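You operate a simulated robot arm through the tools that you are given. There is no shell and no other tool. Be economical: measure what you need, move in short steps, check, and stop when the job is done.

The job below is to be done with a simulated two-armed robot. You get a single attempt, and the scene is never put back.

TASK
Check the stop with the short bar: wheel at 8 and pinned, bar pushed close up to the yellow stop.
Fine: free the bar from the red toggle clamp and lay it between the cradle rails; a gap under 1 cm at the stop counts.
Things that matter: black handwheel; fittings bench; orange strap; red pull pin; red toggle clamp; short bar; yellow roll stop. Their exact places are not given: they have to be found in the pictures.

The check looks at the end state, three seconds after you hand in, the way a careful person would. Anything else that was tipped, shoved, dropped, spilled or broken makes it a failure.

THE ROBOT
Two 7-joint arms with two-finger parallel grippers on one trunk, on a base that drives. Base frame: it is fixed to the floor where the robot stands at the start and does not move with it; the origin is under the middle of the robot, x ahead of it, y to its left, z up; the surface under the hand at the start is at about z = 860. Readings come in mm, degrees, newtons and seconds.
The left shoulder is at the start at [20, 138, 1244], the right one opposite. With the tool pointing down near the work surface each hand reaches from about 100 to 480 mm from the robot's upright axis, wherever it stands, measured 20 degrees to its own side. Places, roughly: black handwheel [0, -100, 700]; fittings bench [400, -800, 900]; orange strap [200, -200, 900]; red pull pin [-100, -300, 700]; red toggle clamp [500, 0, 900]; yellow roll stop [300, -100, 900]. Payload 1.57 kg a hand.
The tool frame of a hand sits at the grasp point between the pads (the TCP): z along the fingers, y along the line on which they close. The tips reach 30 mm beyond it. The gripper opens to 80 mm. The fingers are 17 mm wide and 12 mm thick; the gripper's body (40 by 82 mm) begins 80 mm behind the TCP.
Orientation is told as [roll, pitch, yaw] about the base's x, y, z axes, in that order, counted from this pose: with the fingers straight down and closing along the base's y, the tool's x points along the base's -x, its y along +y and its z along -z.

THE INTERFACE
- The arms move only by the tool step_arm. It takes "left_series", "right_series" or both (then of equal length, played together; a hand with none holds still); each is a list of rows, each a list of 3 entries, a list of its own where there are three numbers: the turn, a rotation vector about the tool's x, y, z in units of 60 degrees (1.0 is 60 degrees), then the shift along the tool's x, y, z in units of 300 mm (1.0 is 300 mm), then the finger opening in mm, from 0 to 80. In form: [[[ax, ay, az], [x, y, z], hand], ...]. A call has 1 to 20 rows; each row is the pose to reach, as a shift and turn from the pose commanded when the call began, along the tool's axes at that moment. A call with a number of a shift or a turn outside -1 to 1 is refused whole. Rows are played at 5 a second. More than 50 mm and 8.6 degrees between two rows, or a gripper value outside its range, and nothing of the call is played. Where a pose cannot be reached the arm comes as near as it can. A force on the tool above 90 N (or 10 N above the force at the start of the call, whichever is more), or a blocked arm, ends the call early, and 0.2 s more pass. The fingers move at their own pace (about 45 mm/s each) and stop on an object; they squeeze with about 33 N. The grip force told is the motor's: it shows also when the fingers shut on nothing. Time passes only in rows, and 0.2 s behind the last, so rows that repeat a pose let the fingers close. The reply holds the time, the measured pose of the TCP, the force on the tool along the base axes, the opening and the grip force, in the units named above and with some noise, with the torque about the TCP (base axes, N m) and any sound that the robot's microphone picked up.
- Cameras (640 x 400 px; columns grow to the right, rows downward): "scene" is now at [192.5, -1, 1171.8]; the picture's right is [-0.03, -1.00, 0.00], its down [-0.12, 0.00, -0.99] and it looks along [0.99, -0.03, -0.12] (base axes); focal length 214 px, centre (320, 200). "left" rides on the left gripper at [72, 7, -122] in its tool frame; the picture's right is [-0.09, 1.00, 0.00], its down [-0.84, -0.08, -0.54] and it looks along [-0.54, -0.05, 0.84] (tool axes); focal length 238 px, centre (320, 200). "right" rides on the right gripper at [72, -7, -122] in its tool frame; the picture's right is [0.09, 1.00, 0.00], its down [-0.84, 0.08, -0.54] and it looks along [-0.54, 0.05, 0.84] (tool axes); focal length 238 px, centre (320, 200).
- snapshot(camera): a new picture of that camera. The clock stands still meanwhile.
- raise_lower(by): slides the trunk up (or, below 0, down) by that many mm; the arms and the scene camera ride with it, the base frame stays. It gives what a move gives, with no picture.
- roll_base(legs): drives the robot by 1 to 6 legs, each [ahead, left, turn to the left] in mm, mm and degrees, along the robot's own axes; the way and the turn of a leg run together, so that a leg with both is an arc; at most 1500 mm and 180 degrees a leg. The arms and the cameras ride along, it lands a little off, and it stops where it bumps. It gives what a move gives.
- pan_tilt(pan, tilt): turns the head with the scene camera to pan (to the left, within 60 degrees either way) and tilt (down, from -29 to 69), counted from straight ahead of the robot. It gives what a move gives.
- locate(camera, pixels): for up to 12 pixels [column, row] of the newest picture of that camera ("zoom" is the newest enlarged one), the place [x, y, z] in the base frame of the surface seen there, good to about 2 mm. The clock stands still meanwhile.
- inspect(camera, box): a new picture of the part [left, top, right, bottom] of that camera's present view, enlarged. The clock stands still meanwhile.
- finish_job(): hands the job in; it is judged then, once.

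Go step by step. Measure first, check grasps and placings, and put right what went wrong. The budget is 80 turns and 78 pictures, counting those below and the enlarged ones. Unless the task says otherwise, let go and move clear before handing in, and close with one line.

The tools are called after "Call:" as a command line: name --argument value ..., lists and objects as JSON in quotes. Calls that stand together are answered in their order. step_arm: Moves the arms, as the interface text tells. Its arguments: {"type":"object","properties":{"left_series":{"type":"array","items":{"type":"array"}},"right_series":{"type":"array","items":{"type":"array"}}},"required":[]} The other tools are called the same way: raise_lower (by) slides the trunk up or down; roll_base (legs) drives the base; pan_tilt (pan, tilt) turns the head that bears the scene camera; snapshot (camera) takes a picture; locate (camera, pixels) gives the place of the surface under pixels of a picture; inspect (camera, box) takes an enlarged picture of a part of a camera's view; finish_job () hands the job in.

At the start:

```text
time_s: 0.0
left_ee_pos: [237.7, -39.9, 1150.9]
left_orientation: [-0.1, 45.6, 0.1]
left_contact_force: [1.5, 0.6, -0.3]
left_ft_torque: [-0.01, 0.0, 0.01]
left_finger_gap: 80.3
left_finger_force: 0.0
right_ee_pos: [189.7, -278.2, 1109.1]
right_orientation: [6.5, 47.5, -5.9]
right_contact_force: [0.0, -0.8, 0.0]
right_ft_torque: [0.01, 0.0, 0.01]
right_finger_gap: 80.1
right_finger_force: 0.1
trunk travel left (down, up): [-619.0, 621.0]
robot x, y, heading: [-1.2, 0.0, -0.0]
head pan, tilt: [-1.8, 6.8]
```

scene: 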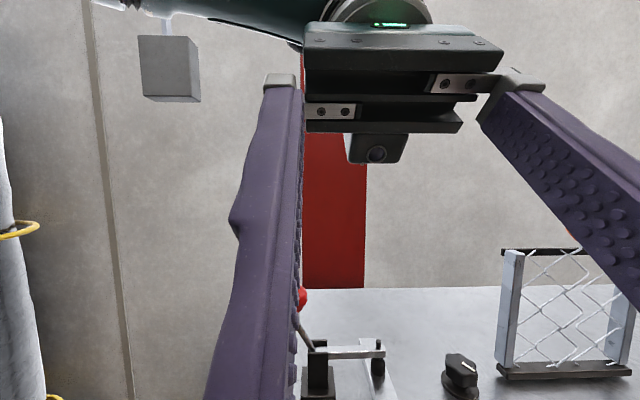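
right: 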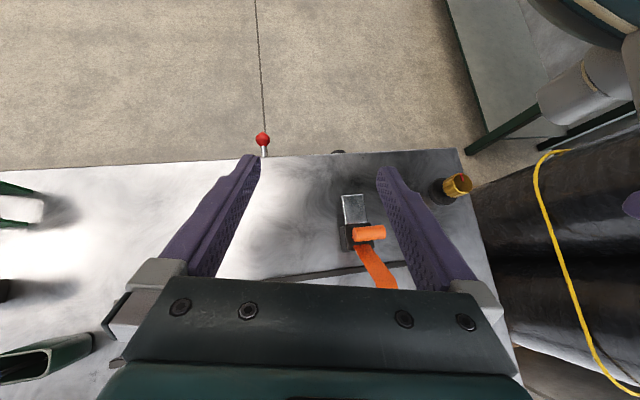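
left: 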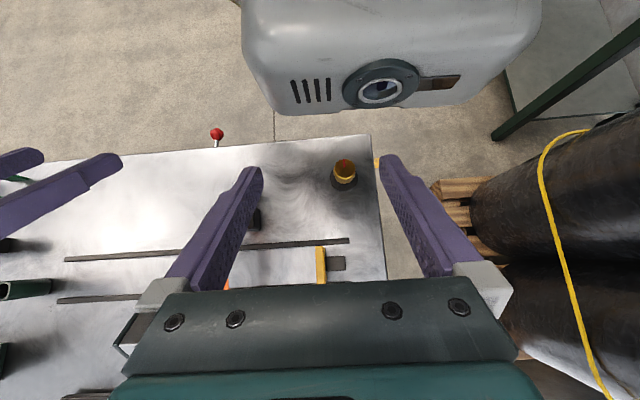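

The arms block much of the scene view. The left and right wrist pictures show a bench with rails, a strap, a red ball near the edge and a yellow block. I'll tilt the head down to see the bench.

Call:
pan_tilt --pan -10 --tilt 50

Call:
snapshot --camera "scene"

```text
time_s: 1.1
left_ee_pos: [236.5, -39.8, 1150.0]
left_orientation: [-0.1, 45.7, 0.1]
left_contact_force: [-1.3, -0.1, 0.1]
left_ft_torque: [0.04, 0.0, 0.0]
left_finger_gap: 79.6
left_finger_force: 0.1
right_ee_pos: [189.9, -278.1, 1109.0]
right_orientation: [6.5, 48.1, -6.1]
right_contact_force: [0.0, 0.4, -0.3]
right_ft_torque: [0.0, 0.0, 0.01]
right_finger_gap: 80.1
right_finger_force: 0.1
trunk travel left (down, up): [-619.0, 621.0]
robot x, y, heading: [-2.4, 1.3, 0.1]
head pan, tilt: [-10.0, 50.0]
```

```text
74 pictures are left
```

scene: 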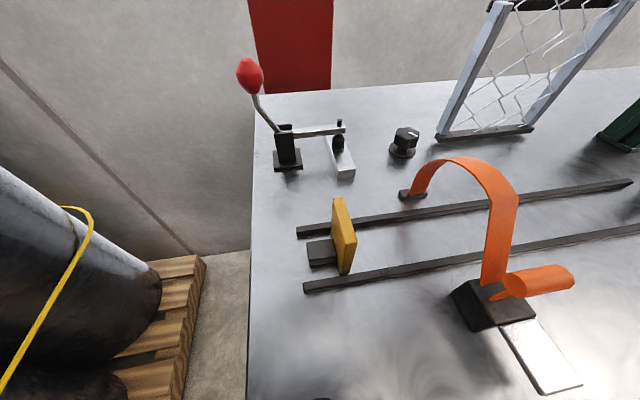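

The bench shows the toggle clamp at (285,150), the bar likely at (342,155), the rails, the yellow stop at (342,235) and the strap arch. I'll locate the key points.

Call:
locate --camera "scene" --pixels '[[345, 173], [332, 138], [338, 125], [250, 78], [286, 165], [347, 268], [335, 205], [300, 232], [308, 288], [625, 183], [404, 150], [260, 380]]'

Call:
inspect --camera "scene" --box '[230, 50, 430, 190]'

Call:
locate --camera "right" --pixels '[[262, 138], [338, 152], [455, 186], [355, 205], [440, 190], [462, 150]]'

Call:
locate --camera "left" --pixels '[[217, 134], [215, 145], [345, 165], [345, 180], [370, 135], [320, 265], [338, 263], [350, 240], [255, 218]]'

```text
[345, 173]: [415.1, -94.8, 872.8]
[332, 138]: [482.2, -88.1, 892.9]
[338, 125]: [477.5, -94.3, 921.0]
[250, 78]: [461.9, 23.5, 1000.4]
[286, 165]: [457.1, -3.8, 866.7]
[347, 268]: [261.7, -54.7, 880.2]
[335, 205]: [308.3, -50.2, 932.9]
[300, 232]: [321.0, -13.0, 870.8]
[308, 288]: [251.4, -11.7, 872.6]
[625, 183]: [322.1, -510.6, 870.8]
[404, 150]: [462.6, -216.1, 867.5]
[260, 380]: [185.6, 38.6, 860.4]
```

```text
2.86 times, centred on (330, 120) of scene
```

zoom: 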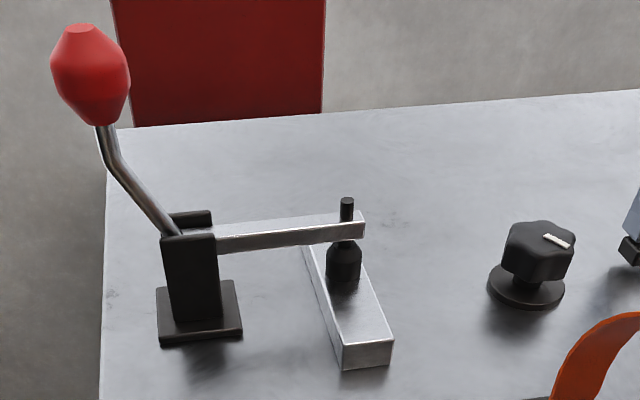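

```text
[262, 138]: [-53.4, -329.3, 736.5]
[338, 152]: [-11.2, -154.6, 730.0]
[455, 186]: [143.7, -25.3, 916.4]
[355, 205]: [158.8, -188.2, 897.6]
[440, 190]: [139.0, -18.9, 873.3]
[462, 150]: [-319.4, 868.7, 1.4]
```

```text
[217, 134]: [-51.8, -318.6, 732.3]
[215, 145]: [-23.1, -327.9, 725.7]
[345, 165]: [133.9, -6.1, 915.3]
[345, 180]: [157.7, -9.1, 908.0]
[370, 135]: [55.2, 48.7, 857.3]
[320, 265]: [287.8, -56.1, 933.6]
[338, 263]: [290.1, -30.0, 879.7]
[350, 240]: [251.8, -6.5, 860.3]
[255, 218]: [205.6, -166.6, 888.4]
```

The toggle clamp holds the bar (bar top ≈ 885, centre around [450,-92]). The handwheel ([-11,-155,730]) and pin ([-53,-329,735]) are on the front face of the bench. I'll back up to see that face.

Call:
roll_base --legs '[[-700, -150, 0]]'

Call:
pan_tilt --pan 0 --tilt 35

Call:
snapshot --camera "scene"

```text
time_s: 5.1
left_ee_pos: [-486.6, -192.3, 1151.1]
left_orientation: [-0.1, 45.7, -0.4]
left_contact_force: [-0.2, 0.4, -0.2]
left_ft_torque: [-0.03, -0.03, -0.02]
left_finger_gap: 80.0
left_finger_force: 0.0
right_ee_pos: [-538.5, -431.7, 1108.2]
right_orientation: [6.6, 48.0, -6.7]
right_contact_force: [1.4, -0.2, 0.1]
right_ft_torque: [-0.03, 0.02, -0.01]
right_finger_gap: 80.1
right_finger_force: 0.1
trunk travel left (down, up): [-619.0, 621.0]
robot x, y, heading: [-723.3, -150.8, -0.6]
head pan, tilt: [-10.0, 50.0]
```

```text
time_s: 5.9
left_ee_pos: [-487.7, -193.4, 1149.6]
left_orientation: [-0.1, 45.8, -0.5]
left_contact_force: [-0.8, -1.2, 0.0]
left_ft_torque: [-0.03, -0.05, -0.03]
left_finger_gap: 80.1
left_finger_force: 0.1
right_ee_pos: [-537.1, -432.2, 1109.2]
right_orientation: [6.7, 48.0, -6.8]
right_contact_force: [0.0, 0.5, -0.8]
right_ft_torque: [0.03, 0.0, 0.0]
right_finger_gap: 79.8
right_finger_force: 0.0
trunk travel left (down, up): [-619.0, 621.0]
robot x, y, heading: [-723.2, -151.4, -0.9]
head pan, tilt: [0.0, 35.0]
```

```text
72 pictures are left
```

scene: 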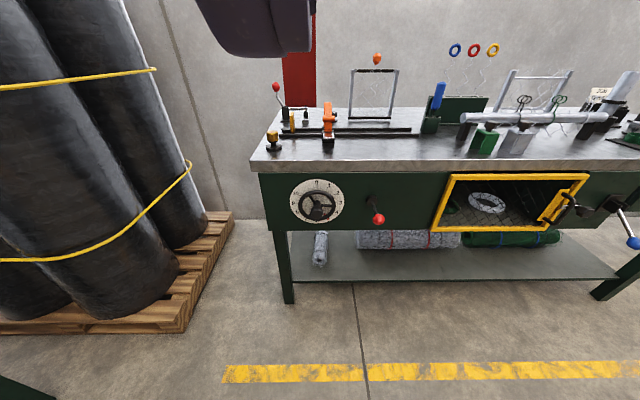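

The wheel with its dial is at (317,200) and the pin at (377,210). I'll zoom in.

Call:
inspect --camera "scene" --box '[270, 165, 400, 245]'

Call:
inspect --camera "scene" --box '[560, 80, 640, 130]'

Call:
inspect --camera "scene" --box '[250, 75, 430, 165]'

```text
4.92 times, centred on (335, 205) of scene
```

zoom: 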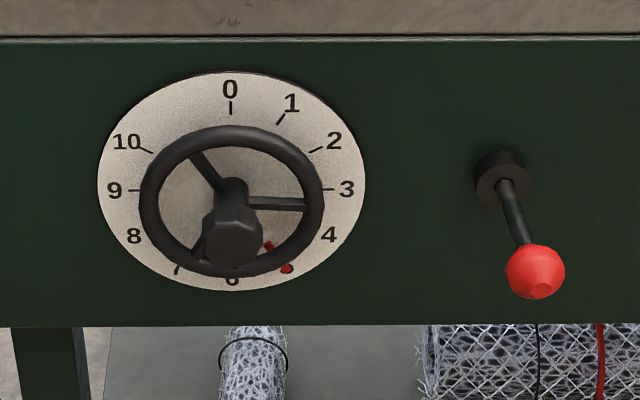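

```text
8.00 times, centred on (600, 105) of scene
```

zoom: 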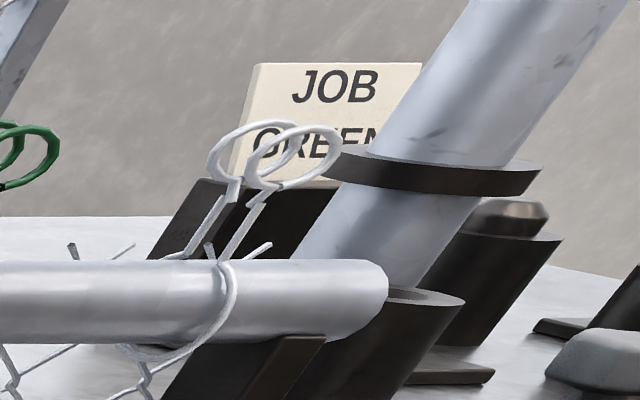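

```text
3.56 times, centred on (340, 120) of scene
```

zoom: 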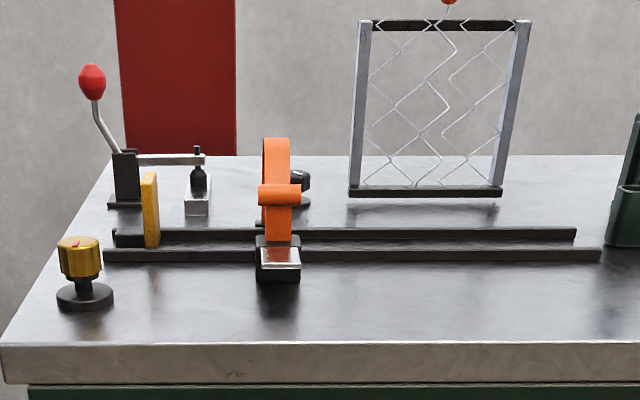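

The dial has 12 clock-like divisions (0 on top, 3 right, 9 left) and the red pointer is at 5. The toggle handle leans to +y. I'll lower the trunk for a level look at the wheel and pin.

Call:
raise_lower --by -330

Call:
pan_tilt --pan 0 --tilt 10

Call:
snapshot --camera "scene"

```text
time_s: 9.1
left_ee_pos: [-487.4, -191.5, 819.9]
left_orientation: [-0.1, 45.7, -0.5]
left_contact_force: [0.0, 0.4, 0.2]
left_ft_torque: [0.0, 0.01, -0.03]
left_finger_gap: 80.1
left_finger_force: 0.0
right_ee_pos: [-538.0, -431.7, 778.5]
right_orientation: [6.7, 48.0, -6.8]
right_contact_force: [-0.2, 0.4, 0.2]
right_ft_torque: [0.02, -0.04, 0.02]
right_finger_gap: 80.2
right_finger_force: 0.0
trunk travel left (down, up): [-289.0, 951.0]
robot x, y, heading: [-721.9, -147.2, -0.6]
head pan, tilt: [0.0, 35.0]
```

```text
time_s: 10.0
left_ee_pos: [-488.2, -192.9, 819.4]
left_orientation: [0.0, 45.8, -0.5]
left_contact_force: [1.3, -0.8, 0.4]
left_ft_torque: [0.0, -0.04, -0.01]
left_finger_gap: 79.8
left_finger_force: 0.0
right_ee_pos: [-537.6, -431.0, 778.9]
right_orientation: [6.7, 48.1, -6.9]
right_contact_force: [0.3, 0.2, 0.3]
right_ft_torque: [-0.02, -0.02, 0.01]
right_finger_gap: 80.0
right_finger_force: 0.1
trunk travel left (down, up): [-289.0, 951.0]
robot x, y, heading: [-720.5, -154.1, -0.5]
head pan, tilt: [0.0, 10.0]
```

```text
68 pictures are left
```

scene: 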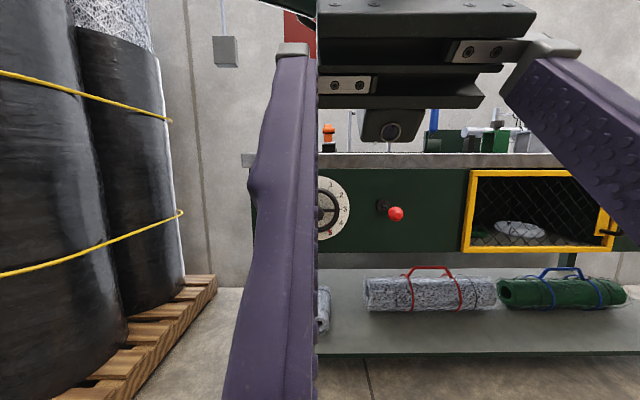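

The hands hide the wheel, and both currently point down and backward. I'll turn both to point forward (pitch −90) in stages, spreading and extending them a little.

Call:
step_arm --left_series '[[[0, -0.125, 0], [-0.029, 0.05, -0.03], 80], [[0, -0.25, 0], [-0.058, 0.1, -0.06], 80], [[0, -0.375, 0], [-0.087, 0.15, -0.09], 80], [[0, -0.5, 0], [-0.117, 0.2, -0.119], 80], [[0, -0.625, 0], [-0.146, 0.25, -0.149], 80], [[0, -0.75, 0], [-0.175, 0.3, -0.179], 80], [[0, -0.875, 0], [-0.204, 0.35, -0.208], 80], [[0, -1, 0], [-0.233, 0.4, -0.238], 80]]' --right_series '[[[0, -0.125, 0], [-0.029, 0.05, -0.03], 80], [[0, -0.25, 0], [-0.058, 0.1, -0.06], 80], [[0, -0.375, 0], [-0.087, 0.15, -0.09], 80], [[0, -0.5, 0], [-0.117, 0.2, -0.119], 80], [[0, -0.625, 0], [-0.146, 0.25, -0.149], 80], [[0, -0.75, 0], [-0.175, 0.3, -0.179], 80], [[0, -0.875, 0], [-0.204, 0.35, -0.208], 80], [[0, -1, 0], [-0.233, 0.4, -0.238], 80]]'

```text
time_s: 12.0
left_ee_pos: [-397.2, -78.5, 788.8]
left_orientation: [1.3, -8.5, -1.1]
left_contact_force: [0.8, 0.6, 0.3]
left_ft_torque: [0.0, 0.01, -0.02]
left_finger_gap: 80.1
left_finger_force: 0.0
right_ee_pos: [-430.9, -347.7, 748.2]
right_orientation: [-0.8, -5.3, -13.2]
right_contact_force: [0.5, 0.1, -0.5]
right_ft_torque: [0.05, 0.02, 0.02]
right_finger_gap: 80.0
right_finger_force: 0.0
trunk travel left (down, up): [-289.0, 951.0]
robot x, y, heading: [-725.0, -152.1, -0.4]
head pan, tilt: [0.0, 10.0]
stopped in row 8 (left hand): the arm was blocked; the commanded pose is now the measured one
```

Left stopped at pitch −8.5 ("blocked", perhaps near a limit). I'll try the next turn from here while extending forward.

Call:
step_arm --left_series '[[[0, -0.125, 0], [-0.043, 0, -0.01], 80], [[0, -0.25, 0], [-0.086, 0, -0.02], 80], [[0, -0.375, 0], [-0.129, 0, -0.03], 80], [[0, -0.5, 0], [-0.172, 0, -0.04], 80], [[0, -0.625, 0], [-0.215, 0, -0.05], 80], [[0, -0.75, 0], [-0.258, 0, -0.06], 80], [[0, -0.875, 0], [-0.3, 0, -0.07], 80], [[0, -1, 0], [-0.343, 0, -0.08], 80]]' --right_series '[[[0, -0.125, 0], [-0.043, 0, -0.01], 80], [[0, -0.25, 0], [-0.086, 0, -0.02], 80], [[0, -0.375, 0], [-0.129, 0, -0.03], 80], [[0, -0.5, 0], [-0.172, 0, -0.04], 80], [[0, -0.625, 0], [-0.215, 0, -0.05], 80], [[0, -0.75, 0], [-0.258, 0, -0.06], 80], [[0, -0.875, 0], [-0.3, 0, -0.07], 80], [[0, -1, 0], [-0.343, 0, -0.08], 80]]'

Call:
snapshot --camera "scene"

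```text
time_s: 13.8
left_ee_pos: [-298.6, -78.9, 829.0]
left_orientation: [3.5, -68.8, -4.3]
left_contact_force: [0.1, 1.0, 0.4]
left_ft_torque: [0.0, 0.01, 0.0]
left_finger_gap: 80.0
left_finger_force: 0.0
right_ee_pos: [-334.0, -370.6, 783.3]
right_orientation: [-1.6, -65.5, -11.8]
right_contact_force: [0.4, 0.2, 0.0]
right_ft_torque: [-0.01, -0.02, 0.01]
right_finger_gap: 79.8
right_finger_force: 0.1
trunk travel left (down, up): [-289.0, 951.0]
robot x, y, heading: [-725.7, -151.3, -0.5]
head pan, tilt: [0.0, 10.0]
```

```text
67 pictures are left
```

scene: 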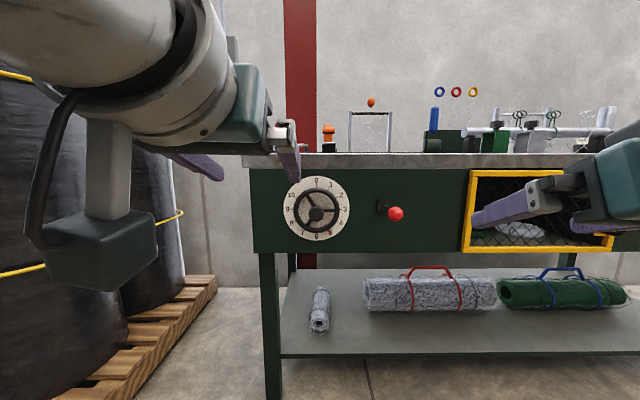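

The wheel (317,210) and pin (395,212) are now clear to see. I'll enlarge the view and measure them.

Call:
inspect --camera "scene" --box '[270, 165, 420, 255]'

```text
4.27 times, centred on (345, 210) of scene
```

zoom: 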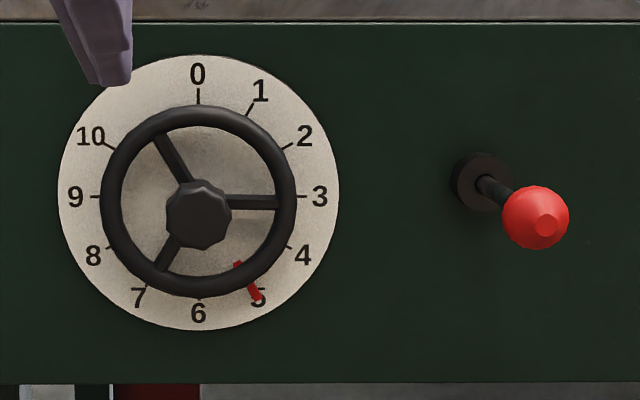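

Call:
locate --camera "zoom" --pixels '[[197, 213], [222, 240], [198, 117], [287, 200], [110, 200], [250, 203], [260, 295], [545, 225], [540, 195], [495, 188], [465, 205], [198, 315]]'

```text
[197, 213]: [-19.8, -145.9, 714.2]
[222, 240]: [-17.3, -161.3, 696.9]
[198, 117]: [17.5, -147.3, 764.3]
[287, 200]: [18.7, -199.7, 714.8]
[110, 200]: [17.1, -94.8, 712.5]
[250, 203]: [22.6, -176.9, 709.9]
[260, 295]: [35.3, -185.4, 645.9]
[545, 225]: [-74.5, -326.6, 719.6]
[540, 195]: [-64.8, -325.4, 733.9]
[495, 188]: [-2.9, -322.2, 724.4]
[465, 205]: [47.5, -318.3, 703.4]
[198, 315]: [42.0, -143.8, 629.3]
```

Wheel axis is at about y −147, z 712, with hub front x −20 and rim front x 17. The pin ball centre is about [−58,−326,722]. I'll square both hands to forward, lower the trunk 60 and shift the base.

Call:
step_arm --left_series '[[[0, -0.07, 0], [0, 0, 0], 80], [[0, -0.14, 0], [0, 0, 0], 80], [[0, -0.21, 0], [0, 0, 0], 80], [[0, -0.28, 0], [0, 0, 0], 80], [[0, -0.353, 0], [0, 0, 0], 80]]' --right_series '[[[-0.044, -0.082, -0.01], [0, 0, 0], 80], [[-0.087, -0.165, -0.019], [0, 0, 0], 80], [[-0.131, -0.247, -0.029], [0, 0, 0], 80], [[-0.174, -0.33, -0.038], [0, 0, 0], 80], [[-0.218, -0.412, -0.048], [0, 0, 0], 80]]'

Call:
raise_lower --by -60

Call:
roll_base --legs '[[150, -80, 0.5]]'

Call:
snapshot --camera "scene"

Call:
snapshot --camera "left"

```text
time_s: 15.0
left_ee_pos: [-293.8, -72.6, 837.0]
left_orientation: [135.9, -88.6, -135.1]
left_contact_force: [0.2, -0.4, -0.5]
left_ft_torque: [0.03, -0.02, -0.02]
left_finger_gap: 79.9
left_finger_force: 0.1
right_ee_pos: [-334.3, -371.3, 782.8]
right_orientation: [-102.9, -89.2, 103.0]
right_contact_force: [0.1, -0.3, 0.3]
right_ft_torque: [0.03, 0.03, 0.03]
right_finger_gap: 80.0
right_finger_force: 0.0
right hand out of reach, approached as far as the arm can: row 1, 2
trunk travel left (down, up): [-289.0, 951.0]
robot x, y, heading: [-724.3, -148.9, -0.8]
head pan, tilt: [0.0, 10.0]
```

```text
time_s: 16.0
left_ee_pos: [-293.4, -72.1, 776.7]
left_orientation: [131.7, -88.7, -131.1]
left_contact_force: [-0.2, 0.7, -0.8]
left_ft_torque: [-0.01, -0.02, 0.02]
left_finger_gap: 79.9
left_finger_force: 0.0
right_ee_pos: [-332.5, -369.7, 722.8]
right_orientation: [-98.9, -89.3, 98.8]
right_contact_force: [-1.2, 0.1, 0.0]
right_ft_torque: [0.01, 0.03, -0.01]
right_finger_gap: 79.8
right_finger_force: 0.1
trunk travel left (down, up): [-229.0, 1011.0]
robot x, y, heading: [-723.8, -151.6, -0.6]
head pan, tilt: [0.0, 10.0]
```

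```text
time_s: 17.5
left_ee_pos: [-145.7, -150.2, 775.7]
left_orientation: [131.8, -88.9, -130.8]
left_contact_force: [-0.6, 0.0, 0.3]
left_ft_torque: [-0.01, 0.0, 0.0]
left_finger_gap: 80.1
left_finger_force: 0.1
right_ee_pos: [-182.5, -447.6, 723.0]
right_orientation: [-95.7, -89.3, 96.6]
right_contact_force: [0.9, 0.4, 0.0]
right_ft_torque: [-0.01, 0.01, -0.02]
right_finger_gap: 79.8
right_finger_force: 0.0
trunk travel left (down, up): [-229.0, 1011.0]
robot x, y, heading: [-571.6, -235.4, 0.2]
head pan, tilt: [0.0, 10.0]
```

```text
65 pictures are left
```

scene: 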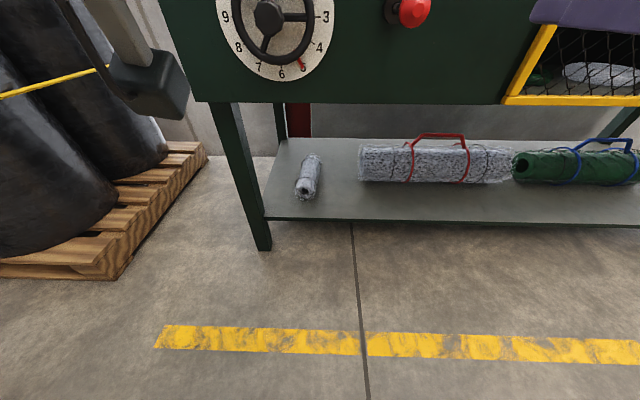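

```text
64 pictures are left
```

left: 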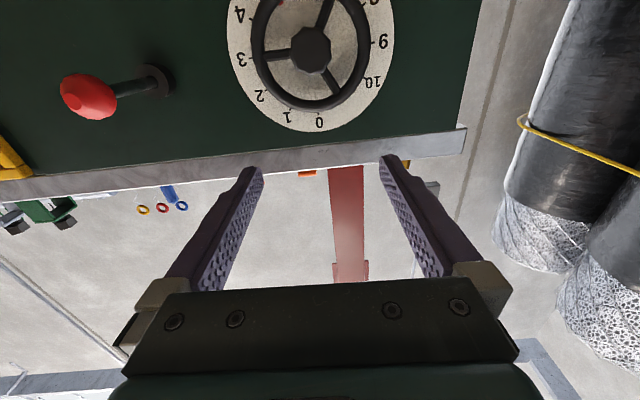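

The hands face forward and the left is now above the wheel. The scene view looks steeper than expected, so I'll reset the head. I'll also move the left hand down in front of the hub and the right hand across in front of the pin ball.

Call:
pan_tilt --pan 0 --tilt 10

Call:
step_arm --left_series '[[[0, 0, 0], [0.1, 0, 0], 80], [[0, 0, 0], [0.2, 0.01, 0], 80], [[0, 0, 0], [0.212, 0.01, 0], 80]]' --right_series '[[[0, 0, 0], [0, 0.14, 0], 80], [[0, 0, 0], [0, 0.28, 0], 80], [[0, 0, 0], [0, 0.403, 0], 80]]'

Call:
snapshot --camera "scene"

Call:
snapshot --camera "right"

Call:
snapshot --camera "left"

```text
time_s: 18.1
left_ee_pos: [-145.1, -148.2, 781.3]
left_orientation: [159.0, -88.6, -157.7]
left_contact_force: [1.0, -0.1, -1.3]
left_ft_torque: [0.01, 0.0, 0.0]
left_finger_gap: 79.9
left_finger_force: 0.2
right_ee_pos: [-181.7, -446.9, 722.4]
right_orientation: [-97.3, -89.3, 97.9]
right_contact_force: [-0.1, -0.9, -0.5]
right_ft_torque: [-0.01, 0.01, 0.0]
right_finger_gap: 79.8
right_finger_force: 0.0
trunk travel left (down, up): [-229.0, 1011.0]
robot x, y, heading: [-578.1, -230.2, 0.3]
head pan, tilt: [0.0, 10.0]
```

```text
time_s: 18.9
left_ee_pos: [-147.5, -143.9, 711.2]
left_orientation: [126.6, -88.6, -125.6]
left_contact_force: [0.1, 0.2, 0.3]
left_ft_torque: [0.02, 0.01, -0.03]
left_finger_gap: 80.0
left_finger_force: 0.2
right_ee_pos: [-183.8, -325.2, 723.1]
right_orientation: [-96.5, -89.2, 97.2]
right_contact_force: [-0.1, -0.5, 0.4]
right_ft_torque: [-0.04, 0.02, -0.04]
right_finger_gap: 80.0
right_finger_force: 0.0
trunk travel left (down, up): [-229.0, 1011.0]
robot x, y, heading: [-574.7, -236.0, 0.3]
head pan, tilt: [0.0, 10.0]
```

```text
63 pictures are left
```

scene: 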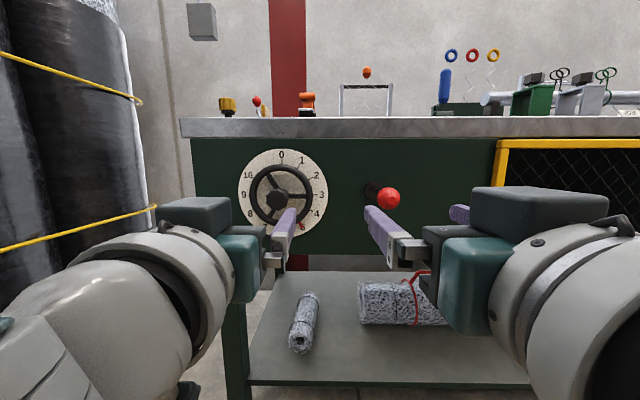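

```text
62 pictures are left
```

right: 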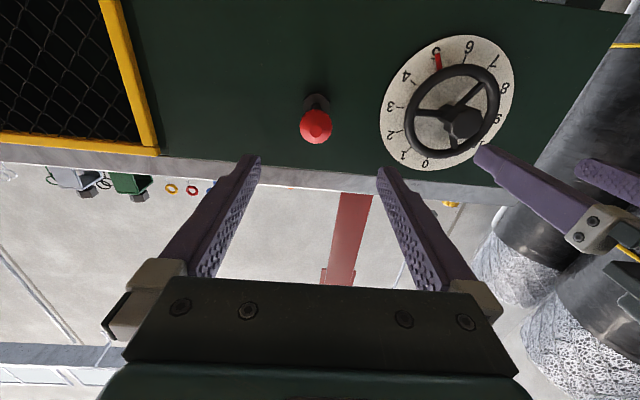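

```text
61 pictures are left
```

left: 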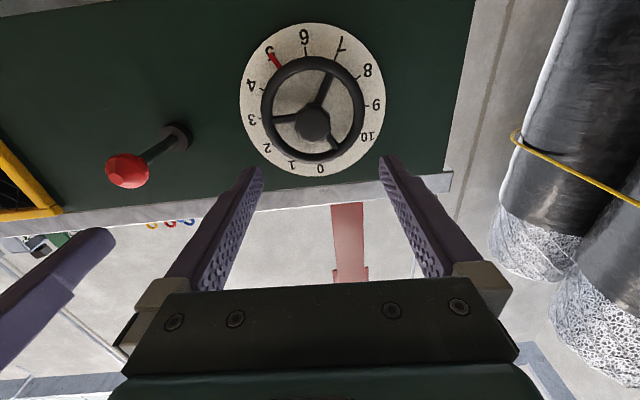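

The hub shows at (313,124) in the left view and the ball at (316,127) in the right view; I'll check positions before approaching.

Call:
locate --camera "left" --pixels '[[313, 124], [298, 124], [329, 124], [313, 108], [313, 138]]'

Call:
locate --camera "right" --pixels '[[316, 127], [302, 127], [330, 127], [316, 112], [316, 141], [318, 102]]'

```text
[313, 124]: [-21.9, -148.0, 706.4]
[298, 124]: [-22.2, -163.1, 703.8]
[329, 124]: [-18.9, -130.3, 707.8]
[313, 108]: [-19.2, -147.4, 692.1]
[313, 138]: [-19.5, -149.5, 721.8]
```

```text
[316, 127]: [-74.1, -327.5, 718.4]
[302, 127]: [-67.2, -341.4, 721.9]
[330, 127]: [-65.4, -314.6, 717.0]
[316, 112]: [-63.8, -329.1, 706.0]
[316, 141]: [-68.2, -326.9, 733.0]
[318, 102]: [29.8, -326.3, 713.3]
```

Hub centre is about [−20,−148,707] and ball centre about [−58,−327,719]. The right hand goes in, grips the ball, and the left waits pre-turned −45°.

Call:
step_arm --right_series '[[[0, 0, 0], [0.01, -0.006, 0.14], 80], [[0, 0, 0], [0.013, -0.006, 0.28], 80], [[0, 0, 0], [0.013, -0.006, 0.413], 80], [[0, 0, 0], [0.013, -0.006, 0.413], 30], [[0, 0, 0], [0.013, -0.006, 0.413], 15], [[0, 0, 0], [0.013, -0.006, 0.413], 15], [[0, 0, 0], [0.013, -0.006, 0.413], 15]]' --left_series '[[[0, 0, -0.125], [0, 0, 0], 80], [[0, 0, -0.25], [0, 0, 0], 80], [[0, 0, -0.375], [0, 0, 0], 80], [[0, 0, -0.5], [0, 0, 0], 80], [[0, 0, -0.625], [0, 0, 0], 80], [[0, 0, -0.75], [0, 0, 0], 80], [[0, 0, -0.75], [0.01, -0.013, 0], 80]]'

Call:
snapshot --camera "right"

Call:
snapshot --camera "left"

```text
time_s: 20.5
left_ee_pos: [-146.1, -152.8, 709.1]
left_orientation: [-91.3, -45.8, 91.8]
left_contact_force: [0.2, -0.7, -0.8]
left_ft_torque: [-0.02, 0.04, 0.0]
left_finger_gap: 79.9
left_finger_force: 0.0
right_ee_pos: [-58.6, -326.7, 719.3]
right_orientation: [-93.3, -89.1, 94.0]
right_contact_force: [0.0, -7.7, -0.1]
right_ft_torque: [-0.03, -0.03, -0.06]
right_finger_gap: 33.6
right_finger_force: 23.3
trunk travel left (down, up): [-229.0, 1011.0]
robot x, y, heading: [-572.9, -233.8, 0.3]
head pan, tilt: [0.0, 10.0]
```

```text
60 pictures are left
```

right: 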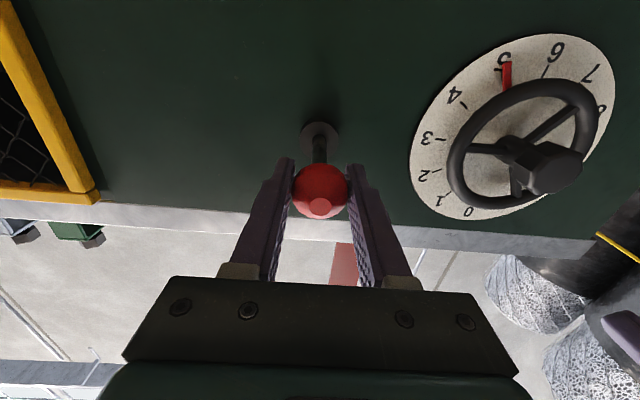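

```text
59 pictures are left
```

left: 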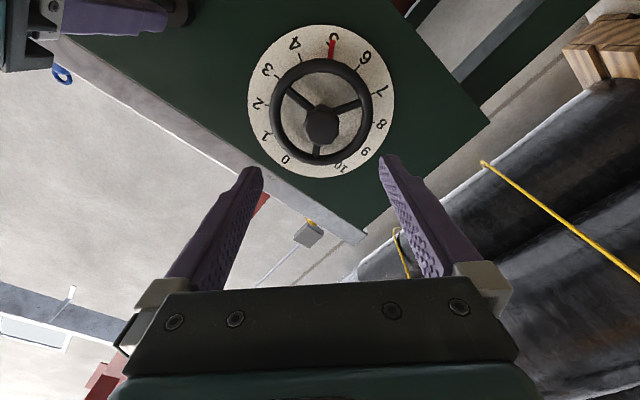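

The ball is gripped at 33.6 mm. I'll pull it gently outward along −x.

Call:
step_arm --right_series '[[[0, 0, 0], [0, 0, -0.02], 15], [[0, 0, 0], [0, 0, -0.04], 15], [[0, 0, 0], [0, 0, -0.06], 15], [[0, 0, 0], [0, 0, -0.08], 15]]'

Call:
inspect --camera "right" --box '[240, 100, 400, 230]'

```text
time_s: 21.5
left_ee_pos: [-141.9, -153.1, 710.3]
left_orientation: [-91.4, -45.8, 92.0]
left_contact_force: [-0.1, 1.5, -0.2]
left_ft_torque: [0.01, -0.02, 0.03]
left_finger_gap: 80.1
left_finger_force: 0.0
right_ee_pos: [-80.8, -328.8, 720.0]
right_orientation: [-113.0, -89.1, 113.6]
right_contact_force: [11.2, -6.7, 2.1]
right_ft_torque: [0.02, 0.03, -0.19]
right_finger_gap: 33.8
right_finger_force: 20.2
trunk travel left (down, up): [-229.0, 1011.0]
robot x, y, heading: [-580.1, -231.3, 0.2]
head pan, tilt: [0.0, 10.0]
```

```text
3.08 times, centred on (320, 165) of right
```

zoom: 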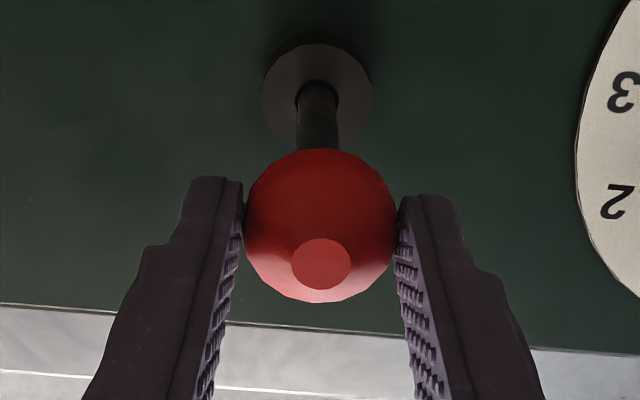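

The pin moved about 22 mm against a spring (~11 N), so I'll hold it there. The left hand goes onto the hub and grips.

Call:
step_arm --left_series '[[[0, 0, 0], [0.005, 0.019, 0.13], 80], [[0, 0, 0], [0.005, 0.019, 0.27], 80], [[0, 0, 0], [0.005, 0.019, 0.4], 80], [[0, 0, 0], [0.005, 0.019, 0.4], 40], [[0, 0, 0], [0.005, 0.019, 0.4], 15], [[0, 0, 0], [0.005, 0.019, 0.4], 15], [[0, 0, 0], [0.005, 0.019, 0.4], 15]]'

Call:
snapshot --camera "left"

```text
time_s: 23.1
left_ee_pos: [-16.8, -145.3, 714.2]
left_orientation: [-92.7, -46.4, 92.9]
left_contact_force: [-4.3, -22.1, 16.2]
left_ft_torque: [-0.04, 0.04, -0.57]
left_finger_gap: 37.3
left_finger_force: 25.2
right_ee_pos: [-81.4, -328.1, 719.1]
right_orientation: [-110.8, -89.1, 111.9]
right_contact_force: [5.1, 7.0, 5.9]
right_ft_torque: [-0.06, -0.49, 0.38]
right_finger_gap: 33.1
right_finger_force: 40.9
trunk travel left (down, up): [-229.0, 1011.0]
robot x, y, heading: [-579.2, -235.9, 0.2]
head pan, tilt: [0.0, 10.0]
```

```text
57 pictures are left
```

left: 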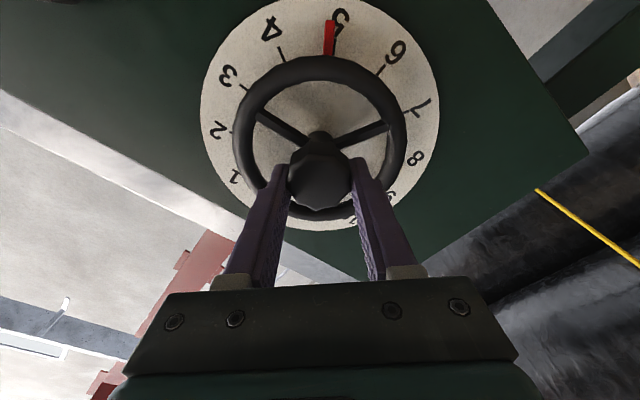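

The hub is gripped (37.3 mm) with a ~27 N sideways bias. I'll relax it by 4 mm, then turn 60° clockwise (+tool z).

Call:
step_arm --left_series '[[[0, 0, 0], [0, -0.012, 0], 15], [[0, 0, 0.1], [0, -0.015, 0], 15], [[0, 0, 0.2], [0, -0.015, 0], 15], [[0, 0, 0.3], [0, -0.015, 0], 15]]'

Call:
snapshot --camera "left"

```text
time_s: 24.1
left_ee_pos: [-18.3, -145.7, 715.6]
left_orientation: [-95.2, -65.7, 95.8]
left_contact_force: [8.8, -38.0, 16.2]
left_ft_torque: [-0.3, 0.32, -0.88]
left_finger_gap: 37.2
left_finger_force: 43.1
right_ee_pos: [-79.3, -329.1, 719.8]
right_orientation: [-112.2, -89.1, 113.4]
right_contact_force: [-4.0, 20.6, 6.3]
right_ft_torque: [0.21, 0.44, 0.59]
right_finger_gap: 33.3
right_finger_force: 41.4
trunk travel left (down, up): [-229.0, 1011.0]
robot x, y, heading: [-575.0, -232.7, 0.2]
head pan, tilt: [0.0, 10.0]
```

```text
56 pictures are left
```

left: 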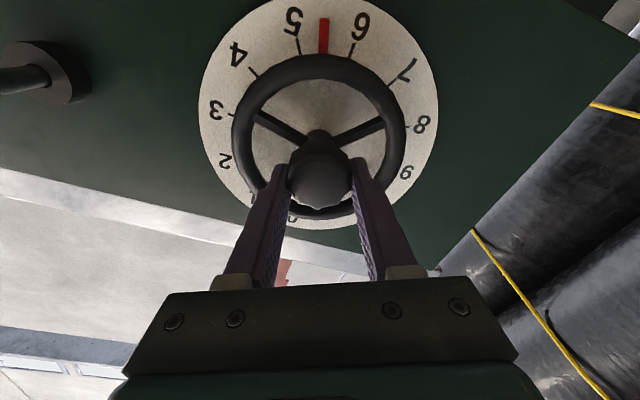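

The wheel turns with the grip: the pointer is midway between 5 and 6. I'll ease both side forces and turn on 60°.

Call:
step_arm --left_series '[[[0, 0, 0], [0.007, -0.015, 0], 15], [[0, 0, 0.12], [0.007, -0.015, 0], 15], [[0, 0, 0.24], [0.007, -0.015, 0], 15], [[0, 0, 0.36], [0.007, -0.015, 0], 15], [[0, 0, 0.48], [0.007, -0.015, 0], 15], [[0, 0, 0.6], [0.007, -0.015, 0], 15], [[0, 0, 0.72], [0.007, -0.015, 0], 15], [[0, 0, 0.84], [0.007, -0.015, 0], 15], [[0, 0, 0.96], [0.007, -0.015, 0], 15]]' --right_series '[[[0, 0, 0], [0, 0.01, 0], 15], [[0, 0, 0], [0, 0.01, 0], 15], [[0, 0, 0], [0, 0.01, 0], 15], [[0, 0, 0], [0, 0.01, 0], 15], [[0, 0, 0], [0, 0.01, 0], 15], [[0, 0, 0], [0, 0.01, 0], 15], [[0, 0, 0], [0, 0.01, 0], 15], [[0, 0, 0], [0, 0.01, 0], 15], [[0, 0, 0], [0, 0.01, 0], 15]]'

Call:
snapshot --camera "left"

```text
time_s: 26.1
left_ee_pos: [-18.5, -150.8, 714.8]
left_orientation: [92.8, -58.4, -91.0]
left_contact_force: [9.0, 24.6, 19.4]
left_ft_torque: [0.12, -1.2, -0.37]
left_finger_gap: 37.1
left_finger_force: 43.8
right_ee_pos: [-76.4, -328.9, 720.8]
right_orientation: [-105.9, -88.9, 105.9]
right_contact_force: [-4.0, -30.2, 11.2]
right_ft_torque: [-0.31, 0.64, -0.86]
right_finger_gap: 33.0
right_finger_force: 41.4
trunk travel left (down, up): [-229.0, 1011.0]
robot x, y, heading: [-575.0, -234.2, 0.1]
head pan, tilt: [0.0, 10.0]
```

```text
55 pictures are left
```

left: 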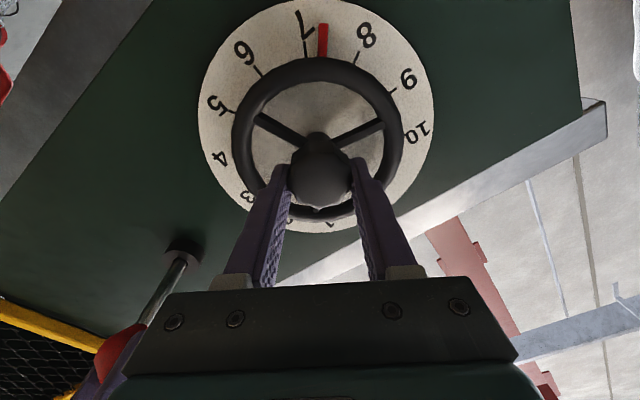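

The pointer now sits at about 7.5. I'll turn ~15° more and ease the side loads.

Call:
step_arm --left_series '[[[0, 0, 0.08], [-0.004, 0.008, 0], 15], [[0, 0, 0.16], [-0.005, 0.01, 0], 15], [[0, 0, 0.245], [-0.005, 0.01, 0], 15], [[0, 0, 0.245], [-0.005, 0.01, 0], 15]]' --right_series '[[[0, 0, 0], [0, -0.008, -0.005], 15], [[0, 0, 0], [0, -0.008, -0.005], 15], [[0, 0, 0], [0, -0.008, -0.005], 15], [[0, 0, 0], [0, -0.008, -0.005], 15]]'

Call:
inspect --camera "left" --box '[190, 0, 450, 160]'

```text
time_s: 27.1
left_ee_pos: [-18.4, -152.4, 713.5]
left_orientation: [91.3, -43.8, -90.0]
left_contact_force: [18.8, 9.2, 5.2]
left_ft_torque: [0.05, -0.59, -0.52]
left_finger_gap: 37.1
left_finger_force: 43.0
right_ee_pos: [-79.0, -329.1, 720.5]
right_orientation: [-111.5, -89.1, 112.1]
right_contact_force: [-3.0, -16.1, 2.9]
right_ft_torque: [-0.1, -0.96, -0.49]
right_finger_gap: 33.3
right_finger_force: 41.2
trunk travel left (down, up): [-229.0, 1011.0]
robot x, y, heading: [-573.4, -228.2, 0.4]
head pan, tilt: [0.0, 10.0]
```

```text
2.46 times, centred on (320, 80) of left
```

zoom: 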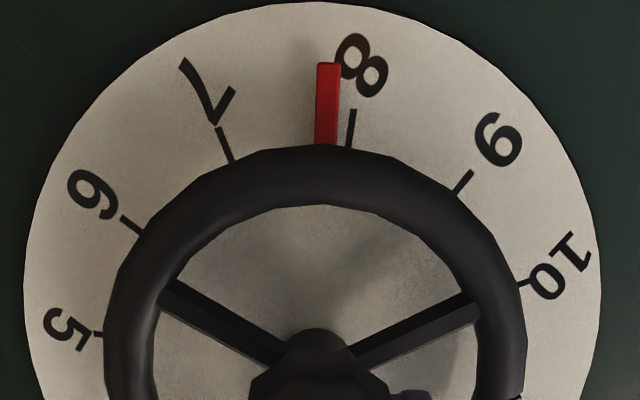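

The pointer (327) is just short of the 8 tick (351), about 5–6°. I'll turn a bit more.

Call:
step_arm --left_series '[[[0, 0, 0.05], [0, 0, 0], 15], [[0, 0, 0.1], [0, 0, 0], 15], [[0, 0, 0.1], [0, 0, 0], 15]]'

Call:
inspect --camera "left" --box '[190, 0, 450, 160]'

Call:
snapshot --camera "scene"

```text
time_s: 27.9
left_ee_pos: [-18.6, -154.2, 713.0]
left_orientation: [91.2, -38.0, -89.7]
left_contact_force: [23.7, 5.0, -2.1]
left_ft_torque: [-0.05, -0.34, -0.44]
left_finger_gap: 37.3
left_finger_force: 43.5
right_ee_pos: [-78.8, -328.5, 719.9]
right_orientation: [-108.5, -89.1, 109.1]
right_contact_force: [-3.2, -14.4, 1.1]
right_ft_torque: [0.08, -0.07, -0.4]
right_finger_gap: 33.4
right_finger_force: 41.0
trunk travel left (down, up): [-229.0, 1011.0]
robot x, y, heading: [-573.3, -232.1, 0.0]
head pan, tilt: [0.0, 10.0]
```

```text
2.46 times, centred on (320, 80) of left
```

zoom: 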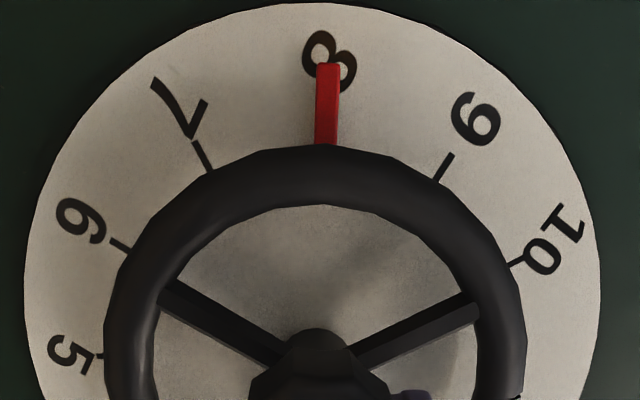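

```text
52 pictures are left
```

scene: 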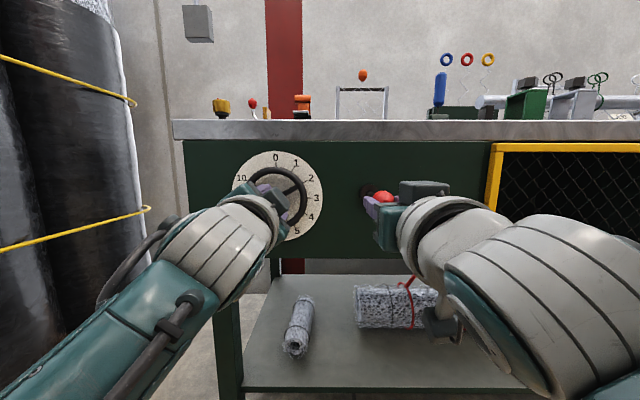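

The pointer now covers the 8 tick. I'll let the pin back in, pushing forward ~21 mm.

Call:
step_arm --right_series '[[[0, 0, 0], [0, -0.003, 0.02], 15], [[0, 0, 0], [0, -0.006, 0.04], 15], [[0, 0, 0], [0, -0.006, 0.06], 15], [[0, 0, 0], [0, -0.006, 0.075], 15], [[0, 0, 0], [0, -0.006, 0.075], 15]]'

```text
time_s: 29.1
left_ee_pos: [-20.8, -153.5, 712.7]
left_orientation: [91.3, -38.0, -89.8]
left_contact_force: [25.1, -9.2, -9.4]
left_ft_torque: [-0.11, 0.12, -0.14]
left_finger_gap: 37.4
left_finger_force: 43.3
right_ee_pos: [-54.9, -328.4, 719.5]
right_orientation: [-115.3, -89.2, 116.2]
right_contact_force: [-0.2, 1.6, -3.0]
right_ft_torque: [0.06, 0.2, 0.04]
right_finger_gap: 33.4
right_finger_force: 41.4
trunk travel left (down, up): [-229.0, 1011.0]
robot x, y, heading: [-578.5, -234.3, 0.4]
head pan, tilt: [0.0, 10.0]
```

The pin went in to x −54.9 (it began at −58.6). As a test I'll twist the wheel slightly each way and read the torque.

Call:
step_arm --left_series '[[[0, 0, 0.06], [0, 0, 0], 15], [[0, 0, 0.12], [0, 0, 0], 15]]'

Call:
inspect --camera "left" --box '[190, 0, 450, 160]'

Call:
step_arm --left_series '[[[0, 0, -0.06], [0, 0, 0], 15], [[0, 0, -0.12], [0, 0, 0], 15]]'

```text
time_s: 29.7
left_ee_pos: [-19.7, -153.6, 712.0]
left_orientation: [91.0, -30.7, -89.6]
left_contact_force: [25.4, -11.7, -17.5]
left_ft_torque: [-0.21, 0.0, -0.58]
left_finger_gap: 37.3
left_finger_force: 43.6
right_ee_pos: [-56.4, -329.0, 720.3]
right_orientation: [-115.0, -89.1, 116.0]
right_contact_force: [0.5, 5.1, -2.0]
right_ft_torque: [0.06, 0.16, 0.15]
right_finger_gap: 33.2
right_finger_force: 40.8
trunk travel left (down, up): [-229.0, 1011.0]
robot x, y, heading: [-573.8, -231.7, 0.1]
head pan, tilt: [0.0, 10.0]
```

```text
2.46 times, centred on (320, 80) of left
```

zoom: 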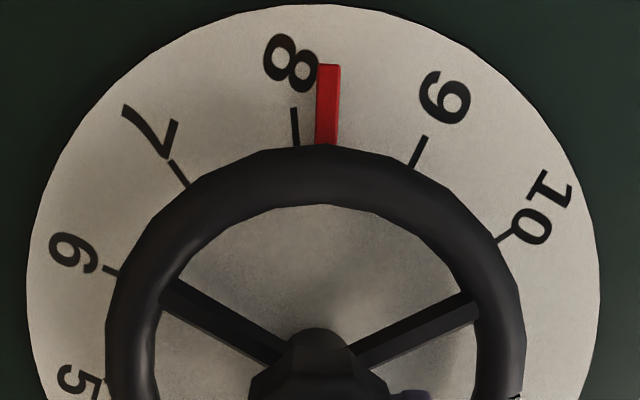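

```text
time_s: 30.3
left_ee_pos: [-19.9, -153.2, 712.7]
left_orientation: [91.1, -37.9, -89.7]
left_contact_force: [22.0, -13.7, -14.8]
left_ft_torque: [-0.02, 0.51, 0.19]
left_finger_gap: 37.2
left_finger_force: 43.3
right_ee_pos: [-58.0, -328.4, 720.0]
right_orientation: [-114.2, -89.1, 115.1]
right_contact_force: [0.6, 6.7, -0.2]
right_ft_torque: [0.0, -0.26, 0.29]
right_finger_gap: 33.2
right_finger_force: 41.4
trunk travel left (down, up): [-229.0, 1011.0]
robot x, y, heading: [-571.8, -234.4, 0.3]
head pan, tilt: [0.0, 10.0]
```

The wheel still turned with the pin "in", so the pin isn't locking yet. I'll re-check the pointer and push the pin further in to feel whether it has more travel.

Call:
step_arm --right_series '[[[0, 0, 0], [0, -0.008, 0.015], 15], [[0, 0, 0], [0, -0.008, 0.03], 15], [[0, 0, 0], [0, -0.008, 0.045], 15], [[0, 0, 0], [0, -0.008, 0.06], 15]]'

Call:
inspect --camera "left" --box '[190, 0, 450, 160]'

Call:
inspect --camera "right" --box '[240, 100, 400, 230]'

```text
time_s: 31.3
left_ee_pos: [-20.2, -152.5, 713.5]
left_orientation: [91.2, -37.8, -89.8]
left_contact_force: [17.3, -19.7, -14.9]
left_ft_torque: [-0.23, 0.37, -0.36]
left_finger_gap: 37.4
left_finger_force: 44.0
right_ee_pos: [-39.2, -329.0, 720.7]
right_orientation: [-122.6, -89.1, 123.5]
right_contact_force: [2.5, 19.8, 6.0]
right_ft_torque: [0.16, 0.26, 0.43]
right_finger_gap: 33.1
right_finger_force: 40.9
trunk travel left (down, up): [-229.0, 1011.0]
robot x, y, heading: [-579.5, -236.6, 0.1]
head pan, tilt: [0.0, 10.0]
```

```text
2.46 times, centred on (320, 80) of left
```

zoom: 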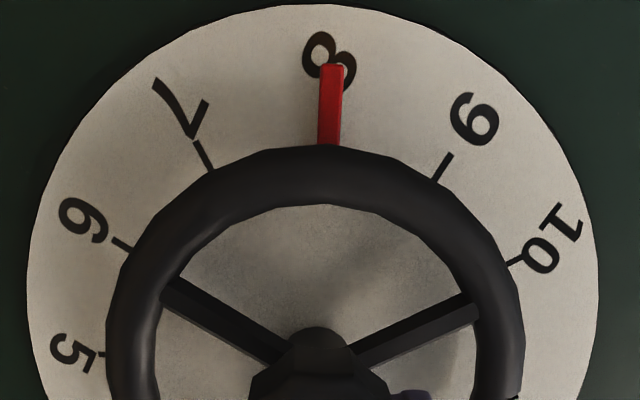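

```text
3.08 times, centred on (320, 165) of right
```

zoom: 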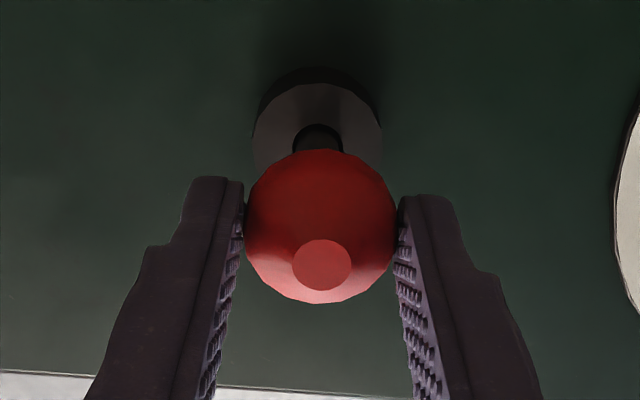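

The pin slides further in (now x −39) with hardly any force, so it began in the drawn position. The pointer is at 8, so I'll keep pushing in small steps.

Call:
step_arm --right_series '[[[0, 0, 0], [0, 0.006, 0.015], 15], [[0, 0, 0], [0, 0.006, 0.03], 15], [[0, 0, 0], [0, 0.006, 0.045], 15], [[0, 0, 0], [0, 0.006, 0.06], 15], [[0, 0, 0], [0, 0.006, 0.06], 15]]'

Call:
inspect --camera "right" --box '[240, 100, 400, 230]'

```text
time_s: 32.5
left_ee_pos: [-25.9, -152.3, 713.1]
left_orientation: [91.1, -37.7, -89.8]
left_contact_force: [8.9, -14.0, -4.1]
left_ft_torque: [-0.06, 0.71, 0.53]
left_finger_gap: 37.1
left_finger_force: 43.3
right_ee_pos: [-27.6, -328.0, 715.2]
right_orientation: [-73.1, -89.1, 73.8]
right_contact_force: [-5.9, 10.1, -2.7]
right_ft_torque: [-0.1, 0.32, 0.21]
right_finger_gap: 33.8
right_finger_force: 29.9
trunk travel left (down, up): [-229.0, 1011.0]
robot x, y, heading: [-573.9, -235.1, 0.2]
head pan, tilt: [0.0, 10.0]
```

```text
3.08 times, centred on (320, 165) of right
```

zoom: 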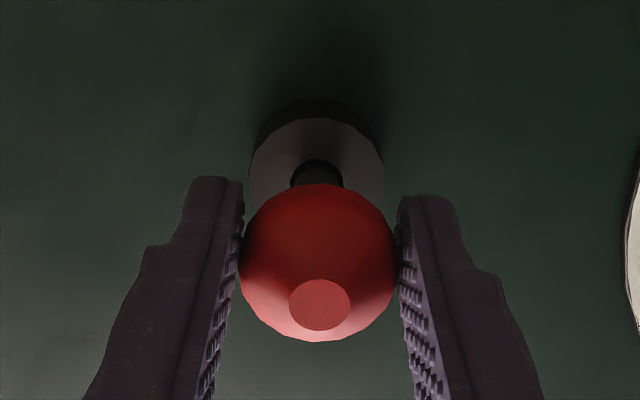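

The ball stopped (it slipped back a little between the pads), so the pin is at its stop. I'll test the wheel again with a small twist.

Call:
step_arm --left_series '[[[0, 0, 0.06], [0, 0, 0], 15], [[0, 0, 0.12], [0, 0, 0], 15]]'

Call:
inspect --camera "left" --box '[190, 0, 450, 160]'

```text
time_s: 33.1
left_ee_pos: [-25.0, -151.9, 711.1]
left_orientation: [90.9, -30.6, -89.2]
left_contact_force: [5.2, -8.7, -9.0]
left_ft_torque: [-0.62, 0.08, -0.46]
left_finger_gap: 37.5
left_finger_force: 43.6
right_ee_pos: [-27.0, -328.0, 714.5]
right_orientation: [-74.6, -89.2, 75.4]
right_contact_force: [0.8, 6.8, -7.1]
right_ft_torque: [-0.14, 0.62, 0.09]
right_finger_gap: 33.2
right_finger_force: 41.1
trunk travel left (down, up): [-229.0, 1011.0]
robot x, y, heading: [-578.7, -234.8, 0.2]
head pan, tilt: [0.0, 10.0]
```

```text
2.46 times, centred on (320, 80) of left
```

zoom: 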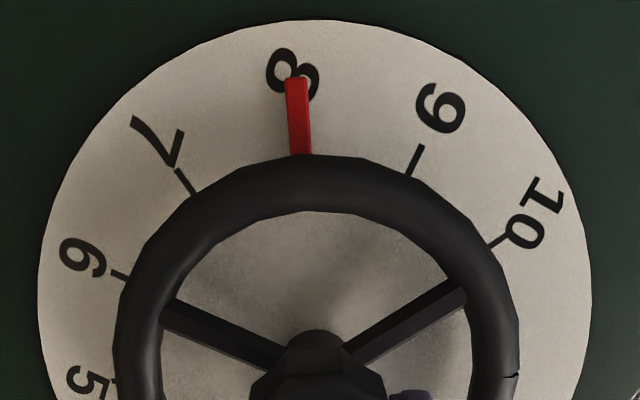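

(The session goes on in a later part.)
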